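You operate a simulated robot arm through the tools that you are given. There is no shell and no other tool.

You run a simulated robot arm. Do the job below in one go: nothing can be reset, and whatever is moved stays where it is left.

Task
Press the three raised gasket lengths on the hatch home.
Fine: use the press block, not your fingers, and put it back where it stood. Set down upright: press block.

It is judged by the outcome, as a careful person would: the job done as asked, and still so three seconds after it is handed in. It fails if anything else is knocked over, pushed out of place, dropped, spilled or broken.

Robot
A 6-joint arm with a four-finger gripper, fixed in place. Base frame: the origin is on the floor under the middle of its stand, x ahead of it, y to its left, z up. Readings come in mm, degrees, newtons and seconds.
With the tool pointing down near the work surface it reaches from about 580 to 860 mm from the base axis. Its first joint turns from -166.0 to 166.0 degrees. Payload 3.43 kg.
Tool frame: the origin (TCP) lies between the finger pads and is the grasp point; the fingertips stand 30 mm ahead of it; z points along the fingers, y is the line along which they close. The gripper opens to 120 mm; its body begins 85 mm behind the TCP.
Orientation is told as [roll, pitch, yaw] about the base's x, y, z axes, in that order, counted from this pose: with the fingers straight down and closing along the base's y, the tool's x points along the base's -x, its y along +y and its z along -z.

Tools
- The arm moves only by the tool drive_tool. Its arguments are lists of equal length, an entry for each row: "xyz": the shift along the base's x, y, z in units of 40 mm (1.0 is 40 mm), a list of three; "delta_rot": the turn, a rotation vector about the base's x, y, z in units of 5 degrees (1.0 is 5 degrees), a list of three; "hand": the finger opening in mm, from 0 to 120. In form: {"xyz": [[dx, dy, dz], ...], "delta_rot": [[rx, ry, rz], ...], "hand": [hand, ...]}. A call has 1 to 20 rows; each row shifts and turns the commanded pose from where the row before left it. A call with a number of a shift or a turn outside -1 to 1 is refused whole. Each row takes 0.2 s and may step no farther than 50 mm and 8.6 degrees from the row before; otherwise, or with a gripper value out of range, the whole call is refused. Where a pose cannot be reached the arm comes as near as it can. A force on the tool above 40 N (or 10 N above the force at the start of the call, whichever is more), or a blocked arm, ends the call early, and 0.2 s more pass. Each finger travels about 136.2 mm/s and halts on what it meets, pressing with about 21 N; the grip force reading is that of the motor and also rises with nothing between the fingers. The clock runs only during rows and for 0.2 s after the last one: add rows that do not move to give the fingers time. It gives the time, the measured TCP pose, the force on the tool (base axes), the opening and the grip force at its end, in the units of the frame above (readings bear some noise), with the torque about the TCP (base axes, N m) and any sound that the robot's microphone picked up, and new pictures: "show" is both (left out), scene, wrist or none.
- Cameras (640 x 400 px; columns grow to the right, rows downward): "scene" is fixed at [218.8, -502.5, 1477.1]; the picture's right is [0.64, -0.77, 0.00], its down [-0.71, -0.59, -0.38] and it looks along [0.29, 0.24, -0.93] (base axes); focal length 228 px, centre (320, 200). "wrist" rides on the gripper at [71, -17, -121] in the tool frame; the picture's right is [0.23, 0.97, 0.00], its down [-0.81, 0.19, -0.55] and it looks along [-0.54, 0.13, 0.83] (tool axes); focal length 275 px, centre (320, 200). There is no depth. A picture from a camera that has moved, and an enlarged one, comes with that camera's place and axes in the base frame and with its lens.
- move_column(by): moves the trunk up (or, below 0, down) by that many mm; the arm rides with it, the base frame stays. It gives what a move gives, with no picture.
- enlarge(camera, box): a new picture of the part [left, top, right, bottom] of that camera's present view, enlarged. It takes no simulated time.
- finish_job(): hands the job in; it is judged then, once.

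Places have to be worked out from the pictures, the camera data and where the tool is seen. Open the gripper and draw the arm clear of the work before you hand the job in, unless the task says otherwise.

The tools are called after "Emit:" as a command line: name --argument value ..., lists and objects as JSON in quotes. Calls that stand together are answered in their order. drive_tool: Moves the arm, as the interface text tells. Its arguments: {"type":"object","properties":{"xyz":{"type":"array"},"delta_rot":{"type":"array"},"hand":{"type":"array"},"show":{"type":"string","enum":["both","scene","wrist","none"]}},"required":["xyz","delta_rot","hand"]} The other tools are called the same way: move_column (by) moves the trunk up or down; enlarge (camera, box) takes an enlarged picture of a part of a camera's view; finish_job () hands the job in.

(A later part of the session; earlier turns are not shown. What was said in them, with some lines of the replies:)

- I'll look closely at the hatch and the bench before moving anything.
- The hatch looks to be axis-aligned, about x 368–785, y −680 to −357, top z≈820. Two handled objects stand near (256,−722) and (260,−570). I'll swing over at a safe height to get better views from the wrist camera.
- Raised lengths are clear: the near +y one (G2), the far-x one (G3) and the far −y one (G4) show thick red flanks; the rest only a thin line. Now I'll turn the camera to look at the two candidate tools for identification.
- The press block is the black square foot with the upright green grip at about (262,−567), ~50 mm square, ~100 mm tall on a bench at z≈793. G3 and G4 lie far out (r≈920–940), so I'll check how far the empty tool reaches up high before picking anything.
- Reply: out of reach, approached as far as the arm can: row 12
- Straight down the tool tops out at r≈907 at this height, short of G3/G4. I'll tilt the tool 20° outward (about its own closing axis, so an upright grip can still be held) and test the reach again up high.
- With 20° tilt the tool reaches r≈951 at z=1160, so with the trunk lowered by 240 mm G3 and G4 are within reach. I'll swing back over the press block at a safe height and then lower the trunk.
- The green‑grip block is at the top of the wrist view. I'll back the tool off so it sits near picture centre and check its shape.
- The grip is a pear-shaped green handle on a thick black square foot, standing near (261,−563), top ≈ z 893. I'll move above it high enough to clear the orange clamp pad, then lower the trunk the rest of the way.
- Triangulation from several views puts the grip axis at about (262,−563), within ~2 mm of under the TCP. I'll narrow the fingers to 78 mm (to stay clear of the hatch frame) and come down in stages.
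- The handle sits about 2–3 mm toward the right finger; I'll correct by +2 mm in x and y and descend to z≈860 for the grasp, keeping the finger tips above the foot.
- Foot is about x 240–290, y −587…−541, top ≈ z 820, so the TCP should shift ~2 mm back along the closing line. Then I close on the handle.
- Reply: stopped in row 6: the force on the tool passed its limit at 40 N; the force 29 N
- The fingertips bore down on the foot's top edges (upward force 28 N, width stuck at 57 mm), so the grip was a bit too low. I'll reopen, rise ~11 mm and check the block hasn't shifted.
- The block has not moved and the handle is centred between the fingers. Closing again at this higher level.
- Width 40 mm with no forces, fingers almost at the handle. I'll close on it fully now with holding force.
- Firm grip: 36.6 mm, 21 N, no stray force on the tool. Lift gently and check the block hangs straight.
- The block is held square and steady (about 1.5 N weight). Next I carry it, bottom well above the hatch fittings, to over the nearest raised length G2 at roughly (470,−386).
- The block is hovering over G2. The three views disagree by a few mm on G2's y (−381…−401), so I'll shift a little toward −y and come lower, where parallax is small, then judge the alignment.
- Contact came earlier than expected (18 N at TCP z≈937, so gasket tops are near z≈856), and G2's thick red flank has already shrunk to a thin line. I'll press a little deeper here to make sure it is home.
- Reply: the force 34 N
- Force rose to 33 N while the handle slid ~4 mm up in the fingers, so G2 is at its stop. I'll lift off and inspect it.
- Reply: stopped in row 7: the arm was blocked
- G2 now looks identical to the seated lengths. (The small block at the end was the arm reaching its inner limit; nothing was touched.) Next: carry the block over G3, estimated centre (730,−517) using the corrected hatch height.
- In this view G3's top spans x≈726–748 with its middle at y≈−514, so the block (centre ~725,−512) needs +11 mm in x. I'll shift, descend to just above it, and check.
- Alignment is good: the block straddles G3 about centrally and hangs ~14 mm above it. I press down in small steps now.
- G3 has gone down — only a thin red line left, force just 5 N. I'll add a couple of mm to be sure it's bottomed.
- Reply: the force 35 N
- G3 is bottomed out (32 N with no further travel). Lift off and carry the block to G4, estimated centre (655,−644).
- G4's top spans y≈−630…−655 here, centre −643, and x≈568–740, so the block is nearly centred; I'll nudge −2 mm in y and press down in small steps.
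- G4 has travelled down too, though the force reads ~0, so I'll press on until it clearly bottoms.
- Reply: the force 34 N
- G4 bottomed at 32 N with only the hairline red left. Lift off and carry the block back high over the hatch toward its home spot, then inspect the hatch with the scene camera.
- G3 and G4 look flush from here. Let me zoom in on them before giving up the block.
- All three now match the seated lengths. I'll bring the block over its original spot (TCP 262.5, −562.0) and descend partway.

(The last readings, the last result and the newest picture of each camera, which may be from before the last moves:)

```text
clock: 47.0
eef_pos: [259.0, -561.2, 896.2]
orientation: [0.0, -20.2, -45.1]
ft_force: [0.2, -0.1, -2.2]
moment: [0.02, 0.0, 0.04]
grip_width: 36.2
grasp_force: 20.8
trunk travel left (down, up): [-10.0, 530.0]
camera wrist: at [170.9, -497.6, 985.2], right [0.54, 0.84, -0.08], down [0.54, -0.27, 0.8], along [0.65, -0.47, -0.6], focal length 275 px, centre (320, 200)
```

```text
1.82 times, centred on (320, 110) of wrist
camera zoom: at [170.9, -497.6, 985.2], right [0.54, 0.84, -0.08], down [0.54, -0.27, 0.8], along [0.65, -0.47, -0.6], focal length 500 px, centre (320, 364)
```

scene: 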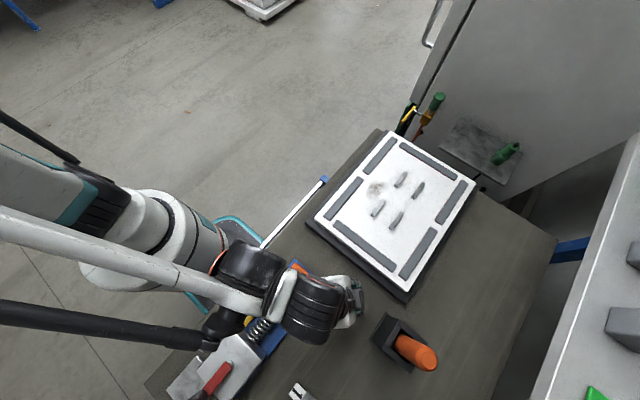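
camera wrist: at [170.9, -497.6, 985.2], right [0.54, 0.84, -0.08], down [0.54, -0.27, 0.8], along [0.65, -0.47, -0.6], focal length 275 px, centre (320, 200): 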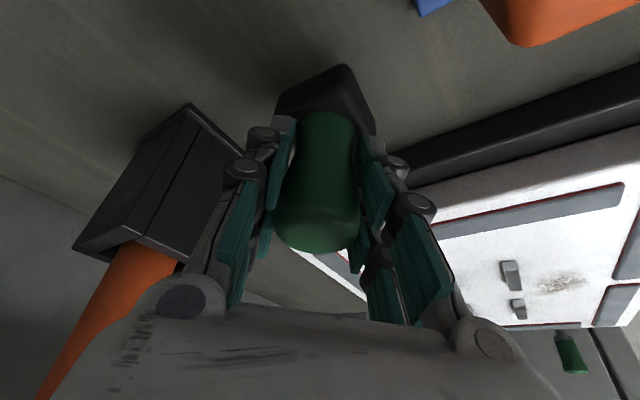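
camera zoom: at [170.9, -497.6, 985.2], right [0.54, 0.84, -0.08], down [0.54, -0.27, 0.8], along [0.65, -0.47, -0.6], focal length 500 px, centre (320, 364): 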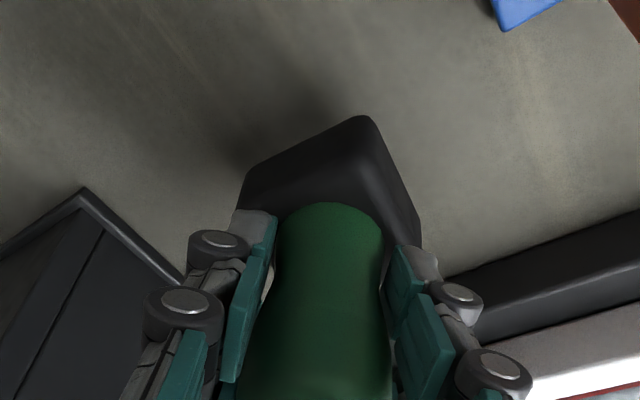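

TCP is 3 mm short in x of the original grasp point; I'll correct that and ease down toward the bench.

Emit:
drive_tool --xyz '[[0.08, -0.01, -0.3], [0, 0, -0.2], [0, 0, -0.05], [0, 0, 0]]' --delta_rot '[[0, 0, 0], [0, 0, 0], [0, 0, 0], [0, 0, 0]]' --hand '[10, 10, 10, 10]' --show "wrist"

Emit:
enlarge --camera "wrist" --box '[200, 0, 440, 220]'

```text
clock: 48.0
eef_pos: [263.3, -561.8, 875.7]
orientation: [0.0, -20.2, -45.1]
ft_force: [0.0, -0.4, -1.8]
moment: [0.0, 0.0, -0.02]
grip_width: 36.3
grasp_force: 21.0
trunk travel left (down, up): [-10.0, 530.0]
camera wrist: at [174.7, -497.7, 963.4], right [0.54, 0.84, -0.08], down [0.54, -0.27, 0.8], along [0.65, -0.47, -0.6], focal length 275 px, centre (320, 200)
```

wrist: 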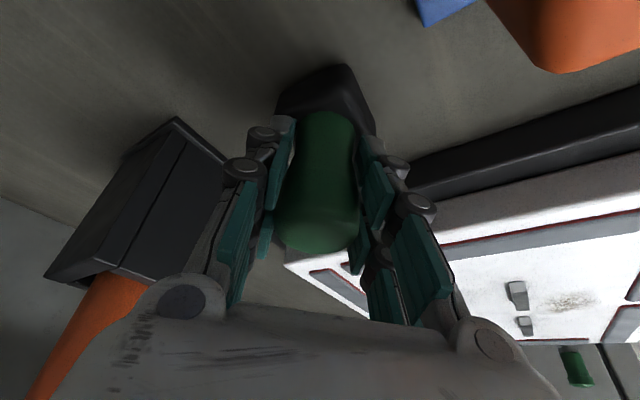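

```text
1.82 times, centred on (320, 110) of wrist
camera zoom: at [174.7, -497.7, 963.4], right [0.54, 0.84, -0.08], down [0.54, -0.27, 0.8], along [0.65, -0.47, -0.6], focal length 500 px, centre (320, 364)
```

zoom: 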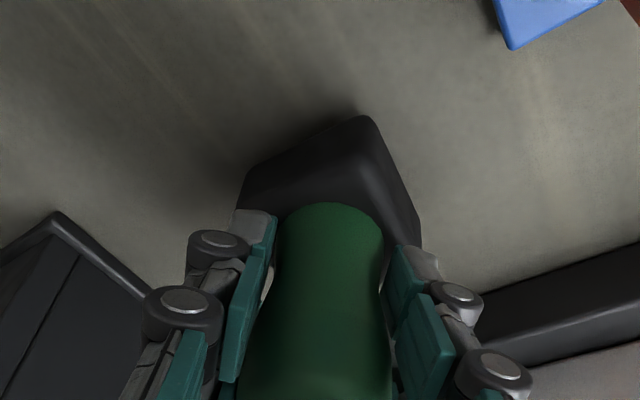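

Over the spot, 875.7 mm and still free. I'll inch down to find the bench.

Emit:
drive_tool --xyz '[[0, 0, -0.05], [0, 0, -0.05], [0, 0, 0]]' --delta_rot '[[0, 0, 0], [0, 0, 0], [0, 0, 0]]' --hand '[10, 10, 10]' --show "none"

Emit:
drive_tool --xyz '[[0, 0, -0.025], [0, 0, 0]]' --delta_rot '[[0, 0, 0], [0, 0, 0]]' --hand '[10, 10]' --show "none"

```text
clock: 48.8
eef_pos: [262.3, -561.3, 871.1]
orientation: [0.0, -20.1, -45.1]
ft_force: [-0.2, 1.1, -2.0]
moment: [0.02, 0.04, -0.04]
grip_width: 36.8
grasp_force: 21.5
trunk travel left (down, up): [-10.0, 530.0]
```

```text
clock: 49.4
eef_pos: [261.1, -561.9, 871.0]
orientation: [-0.1, -20.1, -45.0]
ft_force: [0.2, 0.1, -1.4]
moment: [-0.02, -0.03, -0.02]
grip_width: 36.4
grasp_force: 20.9
trunk travel left (down, up): [-10.0, 530.0]
```

Still hanging free at z≈871. A few more 1 mm steps.

Emit:
drive_tool --xyz '[[0, 0, -0.025], [0, 0, 0]]' --delta_rot '[[0, 0, 0], [0, 0, 0]]' --hand '[10, 10]' --show "none"

Emit:
drive_tool --xyz '[[0, 0, -0.025], [0, 0, 0]]' --delta_rot '[[0, 0, 0], [0, 0, 0]]' --hand '[10, 10]' --show "wrist"

Emit:
enlarge --camera "wrist" --box '[220, 20, 420, 170]'

```text
clock: 50.0
eef_pos: [261.9, -561.1, 869.9]
orientation: [0.0, -20.1, -45.1]
ft_force: [2.3, -2.0, 3.9]
moment: [-0.2, -0.02, 0.06]
grip_width: 36.7
grasp_force: 21.3
trunk travel left (down, up): [-10.0, 530.0]
```

```text
clock: 50.5
eef_pos: [261.7, -561.9, 869.5]
orientation: [0.0, -20.2, -45.1]
ft_force: [6.3, -5.6, 16.7]
moment: [-0.27, 0.0, 0.11]
grip_width: 36.2
grasp_force: 21.0
trunk travel left (down, up): [-10.0, 530.0]
camera wrist: at [173.9, -496.9, 957.8], right [0.54, 0.84, -0.08], down [0.54, -0.27, 0.8], along [0.65, -0.47, -0.6], focal length 275 px, centre (320, 200)
```

wrist: 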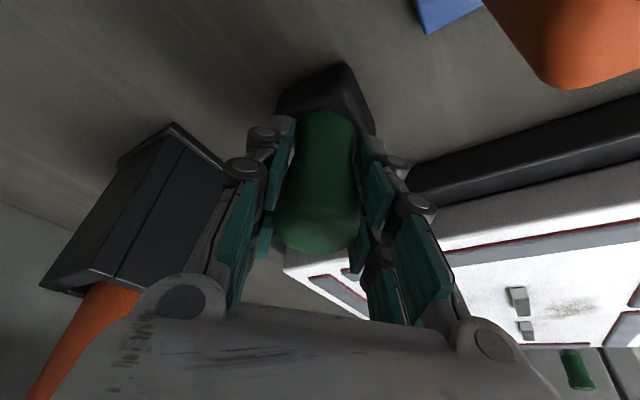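

```text
2.67 times, centred on (320, 95) of wrist
camera zoom: at [173.9, -496.9, 957.8], right [0.54, 0.84, -0.08], down [0.54, -0.27, 0.8], along [0.65, -0.47, -0.6], focal length 734 px, centre (320, 480)
```

zoom: 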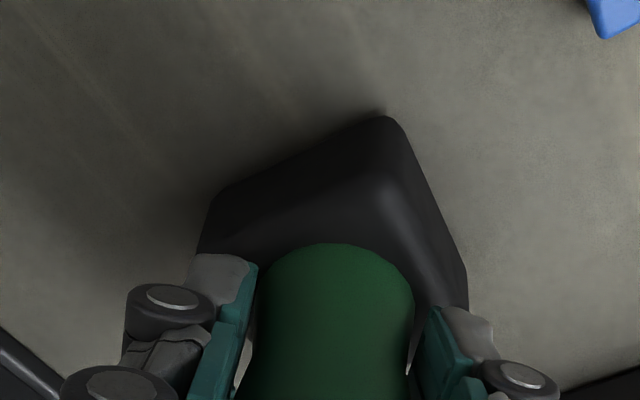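

The block is down (bench felt at z≈870, 17 N). I'll ease off 1 mm to take the load away, then open the fingers gradually.

Emit:
drive_tool --xyz '[[0, 0, 0.025], [0, 0, 0], [0, 0, 0], [0, 0, 0], [0, 0, 0], [0, 0, 0]]' --delta_rot '[[0, 0, 0], [0, 0, 0], [0, 0, 0], [0, 0, 0], [0, 0, 0], [0, 0, 0]]' --hand '[10, 38, 42, 50, 60, 70]'

Emit:
enlarge --camera "wrist" --box '[200, 20, 440, 270]'

```text
clock: 52.0
eef_pos: [262.6, -561.6, 870.3]
orientation: [0.0, -20.2, -45.1]
ft_force: [1.2, -0.2, 0.3]
moment: [0.0, -0.01, 0.0]
grip_width: 70.4
grasp_force: 0.1
trunk travel left (down, up): [-10.0, 530.0]
camera wrist: at [173.9, -497.4, 958.0], right [0.54, 0.84, -0.08], down [0.54, -0.27, 0.8], along [0.65, -0.47, -0.6], focal length 275 px, centre (320, 200)
```

scene: 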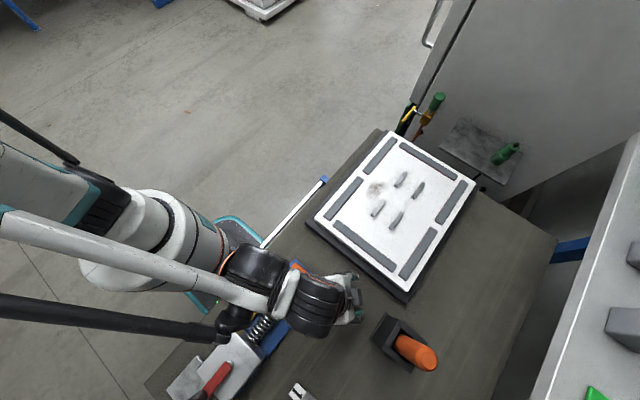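
wrist: 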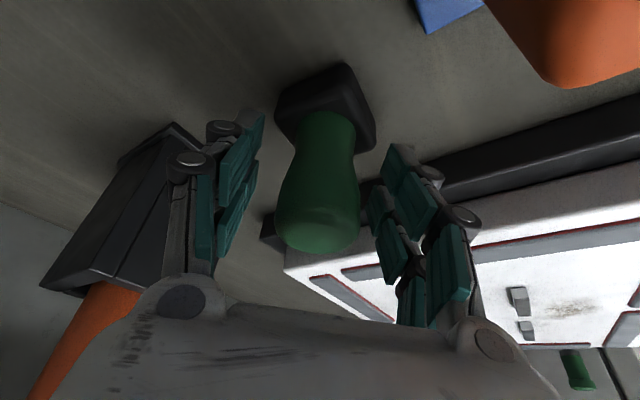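

```text
1.60 times, centred on (320, 145) of wrist
camera zoom: at [173.9, -497.4, 958.0], right [0.54, 0.84, -0.08], down [0.54, -0.27, 0.8], along [0.65, -0.47, -0.6], focal length 440 px, centre (320, 288)
```

zoom: 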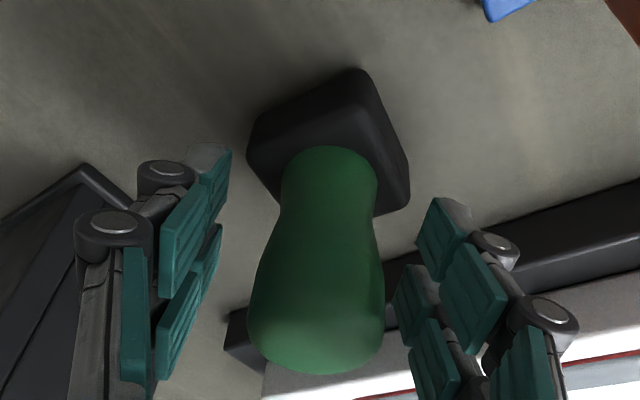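

The block stands on its own, within ~2–3 mm of where it stood. I'll withdraw straight up.

Emit:
drive_tool --xyz '[[0, 0, 0.2], [0, 0, 0.5], [0, 0, 0.8], [0, 0, 1], [0, 0, 1], [0, 0, 1], [0, 0, 0]]' --delta_rot '[[0, 0, 0], [0, 0, 0], [0, 0, 0], [0, 0, 0], [0, 0, 0], [0, 0, 0], [0, 0, 0]]' --hand '[78, 78, 78, 78, 90, 110, 120]'

```text
clock: 53.5
eef_pos: [260.4, -565.0, 1048.9]
orientation: [0.1, -20.0, -45.1]
ft_force: [-1.1, 0.3, 0.3]
moment: [0.0, -0.02, 0.0]
grip_width: 119.9
grasp_force: 0.1
trunk travel left (down, up): [-10.0, 530.0]
camera wrist: at [172.2, -499.4, 1136.5], right [0.54, 0.84, -0.08], down [0.54, -0.27, 0.8], along [0.65, -0.47, -0.6], focal length 275 px, centre (320, 200)
```

scene: 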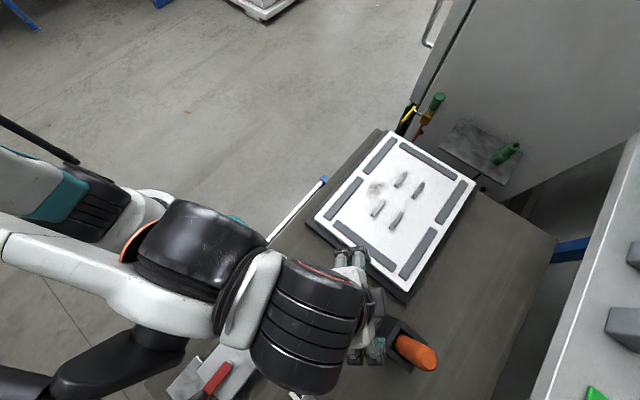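
wrist: 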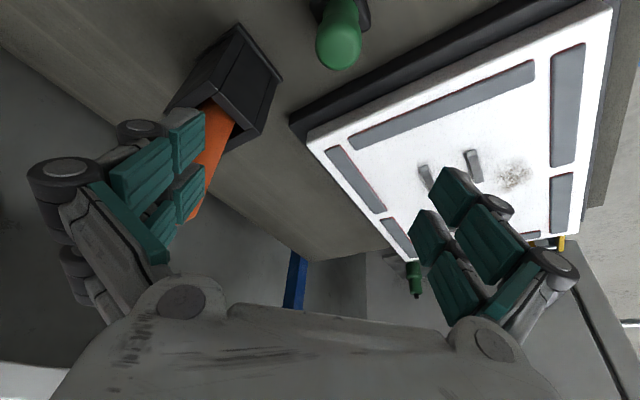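

Now restore the trunk height and return the arm to its starting area, clear of the bench, for a final check.

Emit:
move_column --by 240

Emit:
drive_tool --xyz '[[0, 0, 0], [0, 0, 0], [0, 0, 0], [0, 0, 0], [0.23, 0.82, -0.2], [0.23, 0.82, -0.2], [0.23, 0.82, -0.2], [0.23, 0.82, -0.2], [0.23, 0.82, -0.2], [0.23, 0.82, -0.2], [0.23, 0.82, -0.2], [0.23, 0.82, -0.2], [0.23, 0.82, -0.2], [0.23, 0.82, -0.2], [0, 0, 0]]' --delta_rot '[[0.7071, 0.7071, 0], [0.7071, 0.7071, 0], [0.7071, 0.7071, 0], [0.7071, 0.7071, 0], [0, 0, 1], [0, 0, 1], [0, 0, 1], [0, 0, 1], [0, 0, 1], [0, 0, 1], [0, 0, 1], [0, 0, 1], [0, 0, 1], [0, 0, 0], [0, 0, 0]]' --hand '[120, 120, 120, 120, 120, 120, 120, 120, 120, 120, 120, 120, 120, 120, 120]'

Emit:
enlarge --camera "scene" --box '[300, 120, 480, 310]'

Emit:
enlarge --camera "scene" --box '[320, 270, 450, 390]'

```text
clock: 56.0
eef_pos: [260.2, -563.9, 1288.0]
orientation: [0.0, -20.1, -45.1]
ft_force: [0.0, 0.1, -0.6]
moment: [0.01, -0.02, 0.0]
grip_width: 120.4
grasp_force: 0.0
trunk travel left (down, up): [-250.0, 290.0]
```

```text
clock: 59.5
eef_pos: [382.7, -257.3, 1207.8]
orientation: [0.0, 0.0, -0.4]
ft_force: [0.0, 0.2, 0.6]
moment: [0.02, 0.0, -0.01]
grip_width: 119.6
grasp_force: 0.0
trunk travel left (down, up): [-250.0, 290.0]
stopped in row 15: the arm was blocked; the commanded pose is now the measured one
camera wrist: at [312.4, -274.4, 1327.5], right [-0.22, 0.97, 0.0], down [0.81, 0.19, 0.55], along [0.54, 0.12, -0.83], focal length 275 px, centre (320, 200)
```

scene: 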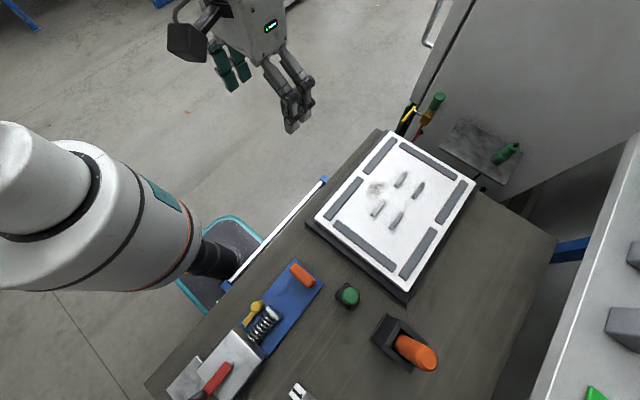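
wrist: 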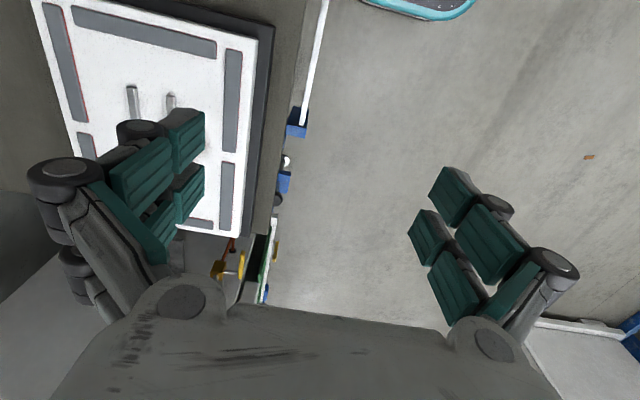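

```text
2.11 times, centred on (390, 215) of scene
camera zoom: at [218.8, -502.5, 1477.1], right [0.64, -0.77, 0.0], down [-0.71, -0.59, -0.38], along [0.29, 0.24, -0.93], focal length 479 px, centre (173, 168)
```

zoom: 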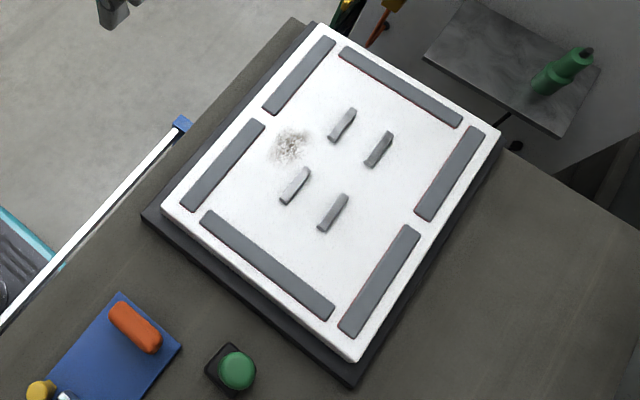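

```text
3.33 times, centred on (385, 330) of scene
camera zoom: at [218.8, -502.5, 1477.1], right [0.64, -0.77, 0.0], down [-0.71, -0.59, -0.38], along [0.29, 0.24, -0.93], focal length 758 px, centre (103, -233)
```

zoom: 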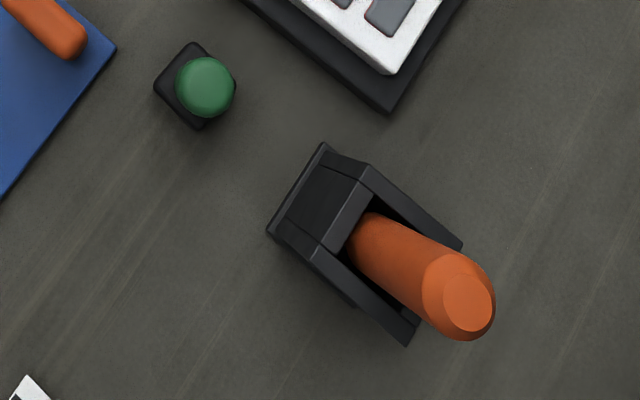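

Everything looks right: all six lengths show the same hairline and the block is back within 1–2 mm. The arm stopped at its inner limit, so I'll ease it out slightly and take a last close look at the gaskets.

Emit:
drive_tool --xyz '[[0.5, 0.0, 0.4], [0.3, 0, 0.2], [0, 0, 0], [0, 0, 0], [0, 0, 0]]' --delta_rot '[[0, 0, 0], [0, 0, 0], [0, 0, 0], [0, 0, 0], [0, 0, 0]]' --hand '[120, 120, 120, 120, 120]'

Emit:
enlarge --camera "scene" --box '[385, 130, 485, 230]'

Emit:
enlarge --camera "scene" --box '[315, 130, 405, 230]'

Emit:
enlarge --camera "wrist" --box '[20, 0, 280, 260]'

```text
clock: 60.6
eef_pos: [411.8, -252.2, 1232.8]
orientation: [-0.1, -0.1, -0.2]
ft_force: [0.3, -0.1, -0.3]
moment: [-0.04, 0.02, 0.01]
grip_width: 120.1
grasp_force: 0.1
trunk travel left (down, up): [-250.0, 290.0]
camera wrist: at [341.8, -270.2, 1352.4], right [-0.23, 0.97, 0.0], down [0.81, 0.19, 0.55], along [0.54, 0.12, -0.83], focal length 275 px, centre (320, 200)
```

scene: 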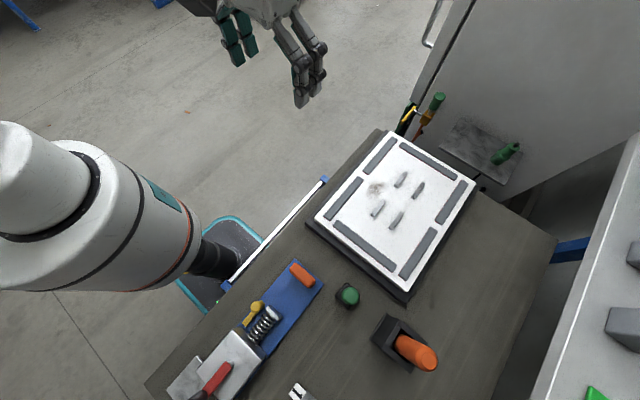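
wrist: 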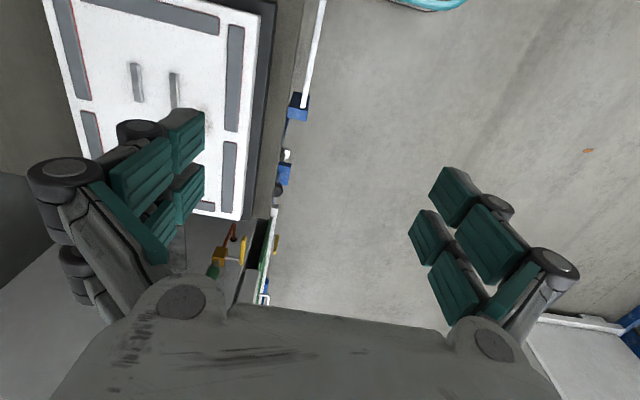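

```text
4.00 times, centred on (435, 180) of scene
camera zoom: at [218.8, -502.5, 1477.1], right [0.64, -0.77, 0.0], down [-0.71, -0.59, -0.38], along [0.29, 0.24, -0.93], focal length 910 px, centre (-140, 280)
```

zoom: 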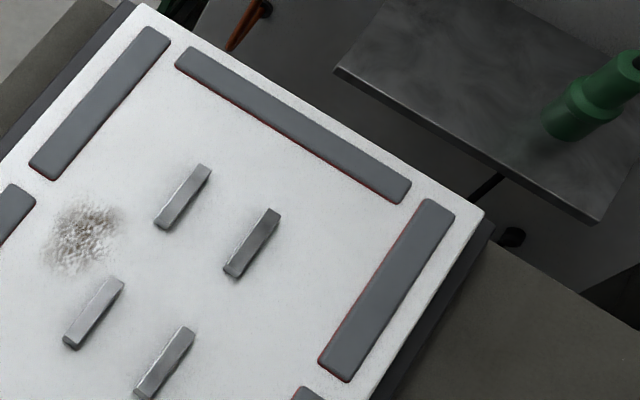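

```text
4.00 times, centred on (360, 180) of scene
camera zoom: at [218.8, -502.5, 1477.1], right [0.64, -0.77, 0.0], down [-0.71, -0.59, -0.38], along [0.29, 0.24, -0.93], focal length 910 px, centre (160, 280)
```

zoom: 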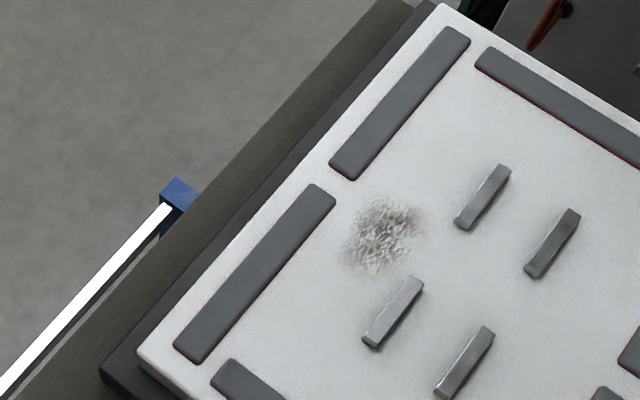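

```text
1.54 times, centred on (150, 130) of wrist
camera zoom: at [341.8, -270.2, 1352.4], right [-0.23, 0.97, 0.0], down [0.81, 0.19, 0.55], along [0.54, 0.12, -0.83], focal length 424 px, centre (582, 308)
```

zoom: 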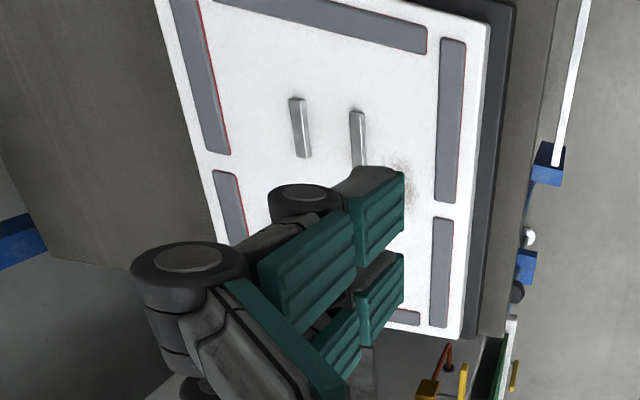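

All six gasket lengths now sit alike, with only a hairline of red showing. The press block stands upright within 1–2 mm of its original spot. Nothing else has moved, the gripper is open and the arm is clear, so I'm handing the job in.

Emit:
finish_job

```text
The job is handed in.
```

I pressed the three raised gasket lengths home with the press block and handed the job in; no verdict has come back yet.

- **Gaskets:** I pressed each raised length at its middle until it stopped moving, at about 32 N. In the final pictures all six lengths show the same thin red line.
- **Press block:** I took this to be the black square foot with the green grip. It is back upright, 1–2 mm from where it stood as far as the pictures show.
- **During the work:**
    - On my first grasp the fingertips pressed on the block's foot instead of closing on the grip. I reopened and gripped higher, and the block had not moved.
    - While I pressed the first length, the grip slid about 4 mm in the fingers.
    - The arm stopped twice with a "blocked" message when moving back toward its base. The force on the tool was near zero both times, and the pictures showed nothing moved.
- **Rest of the bench:** Nothing else looks moved or knocked over. The gripper is open, the arm is clear of the work, and the trunk is back at its starting height.
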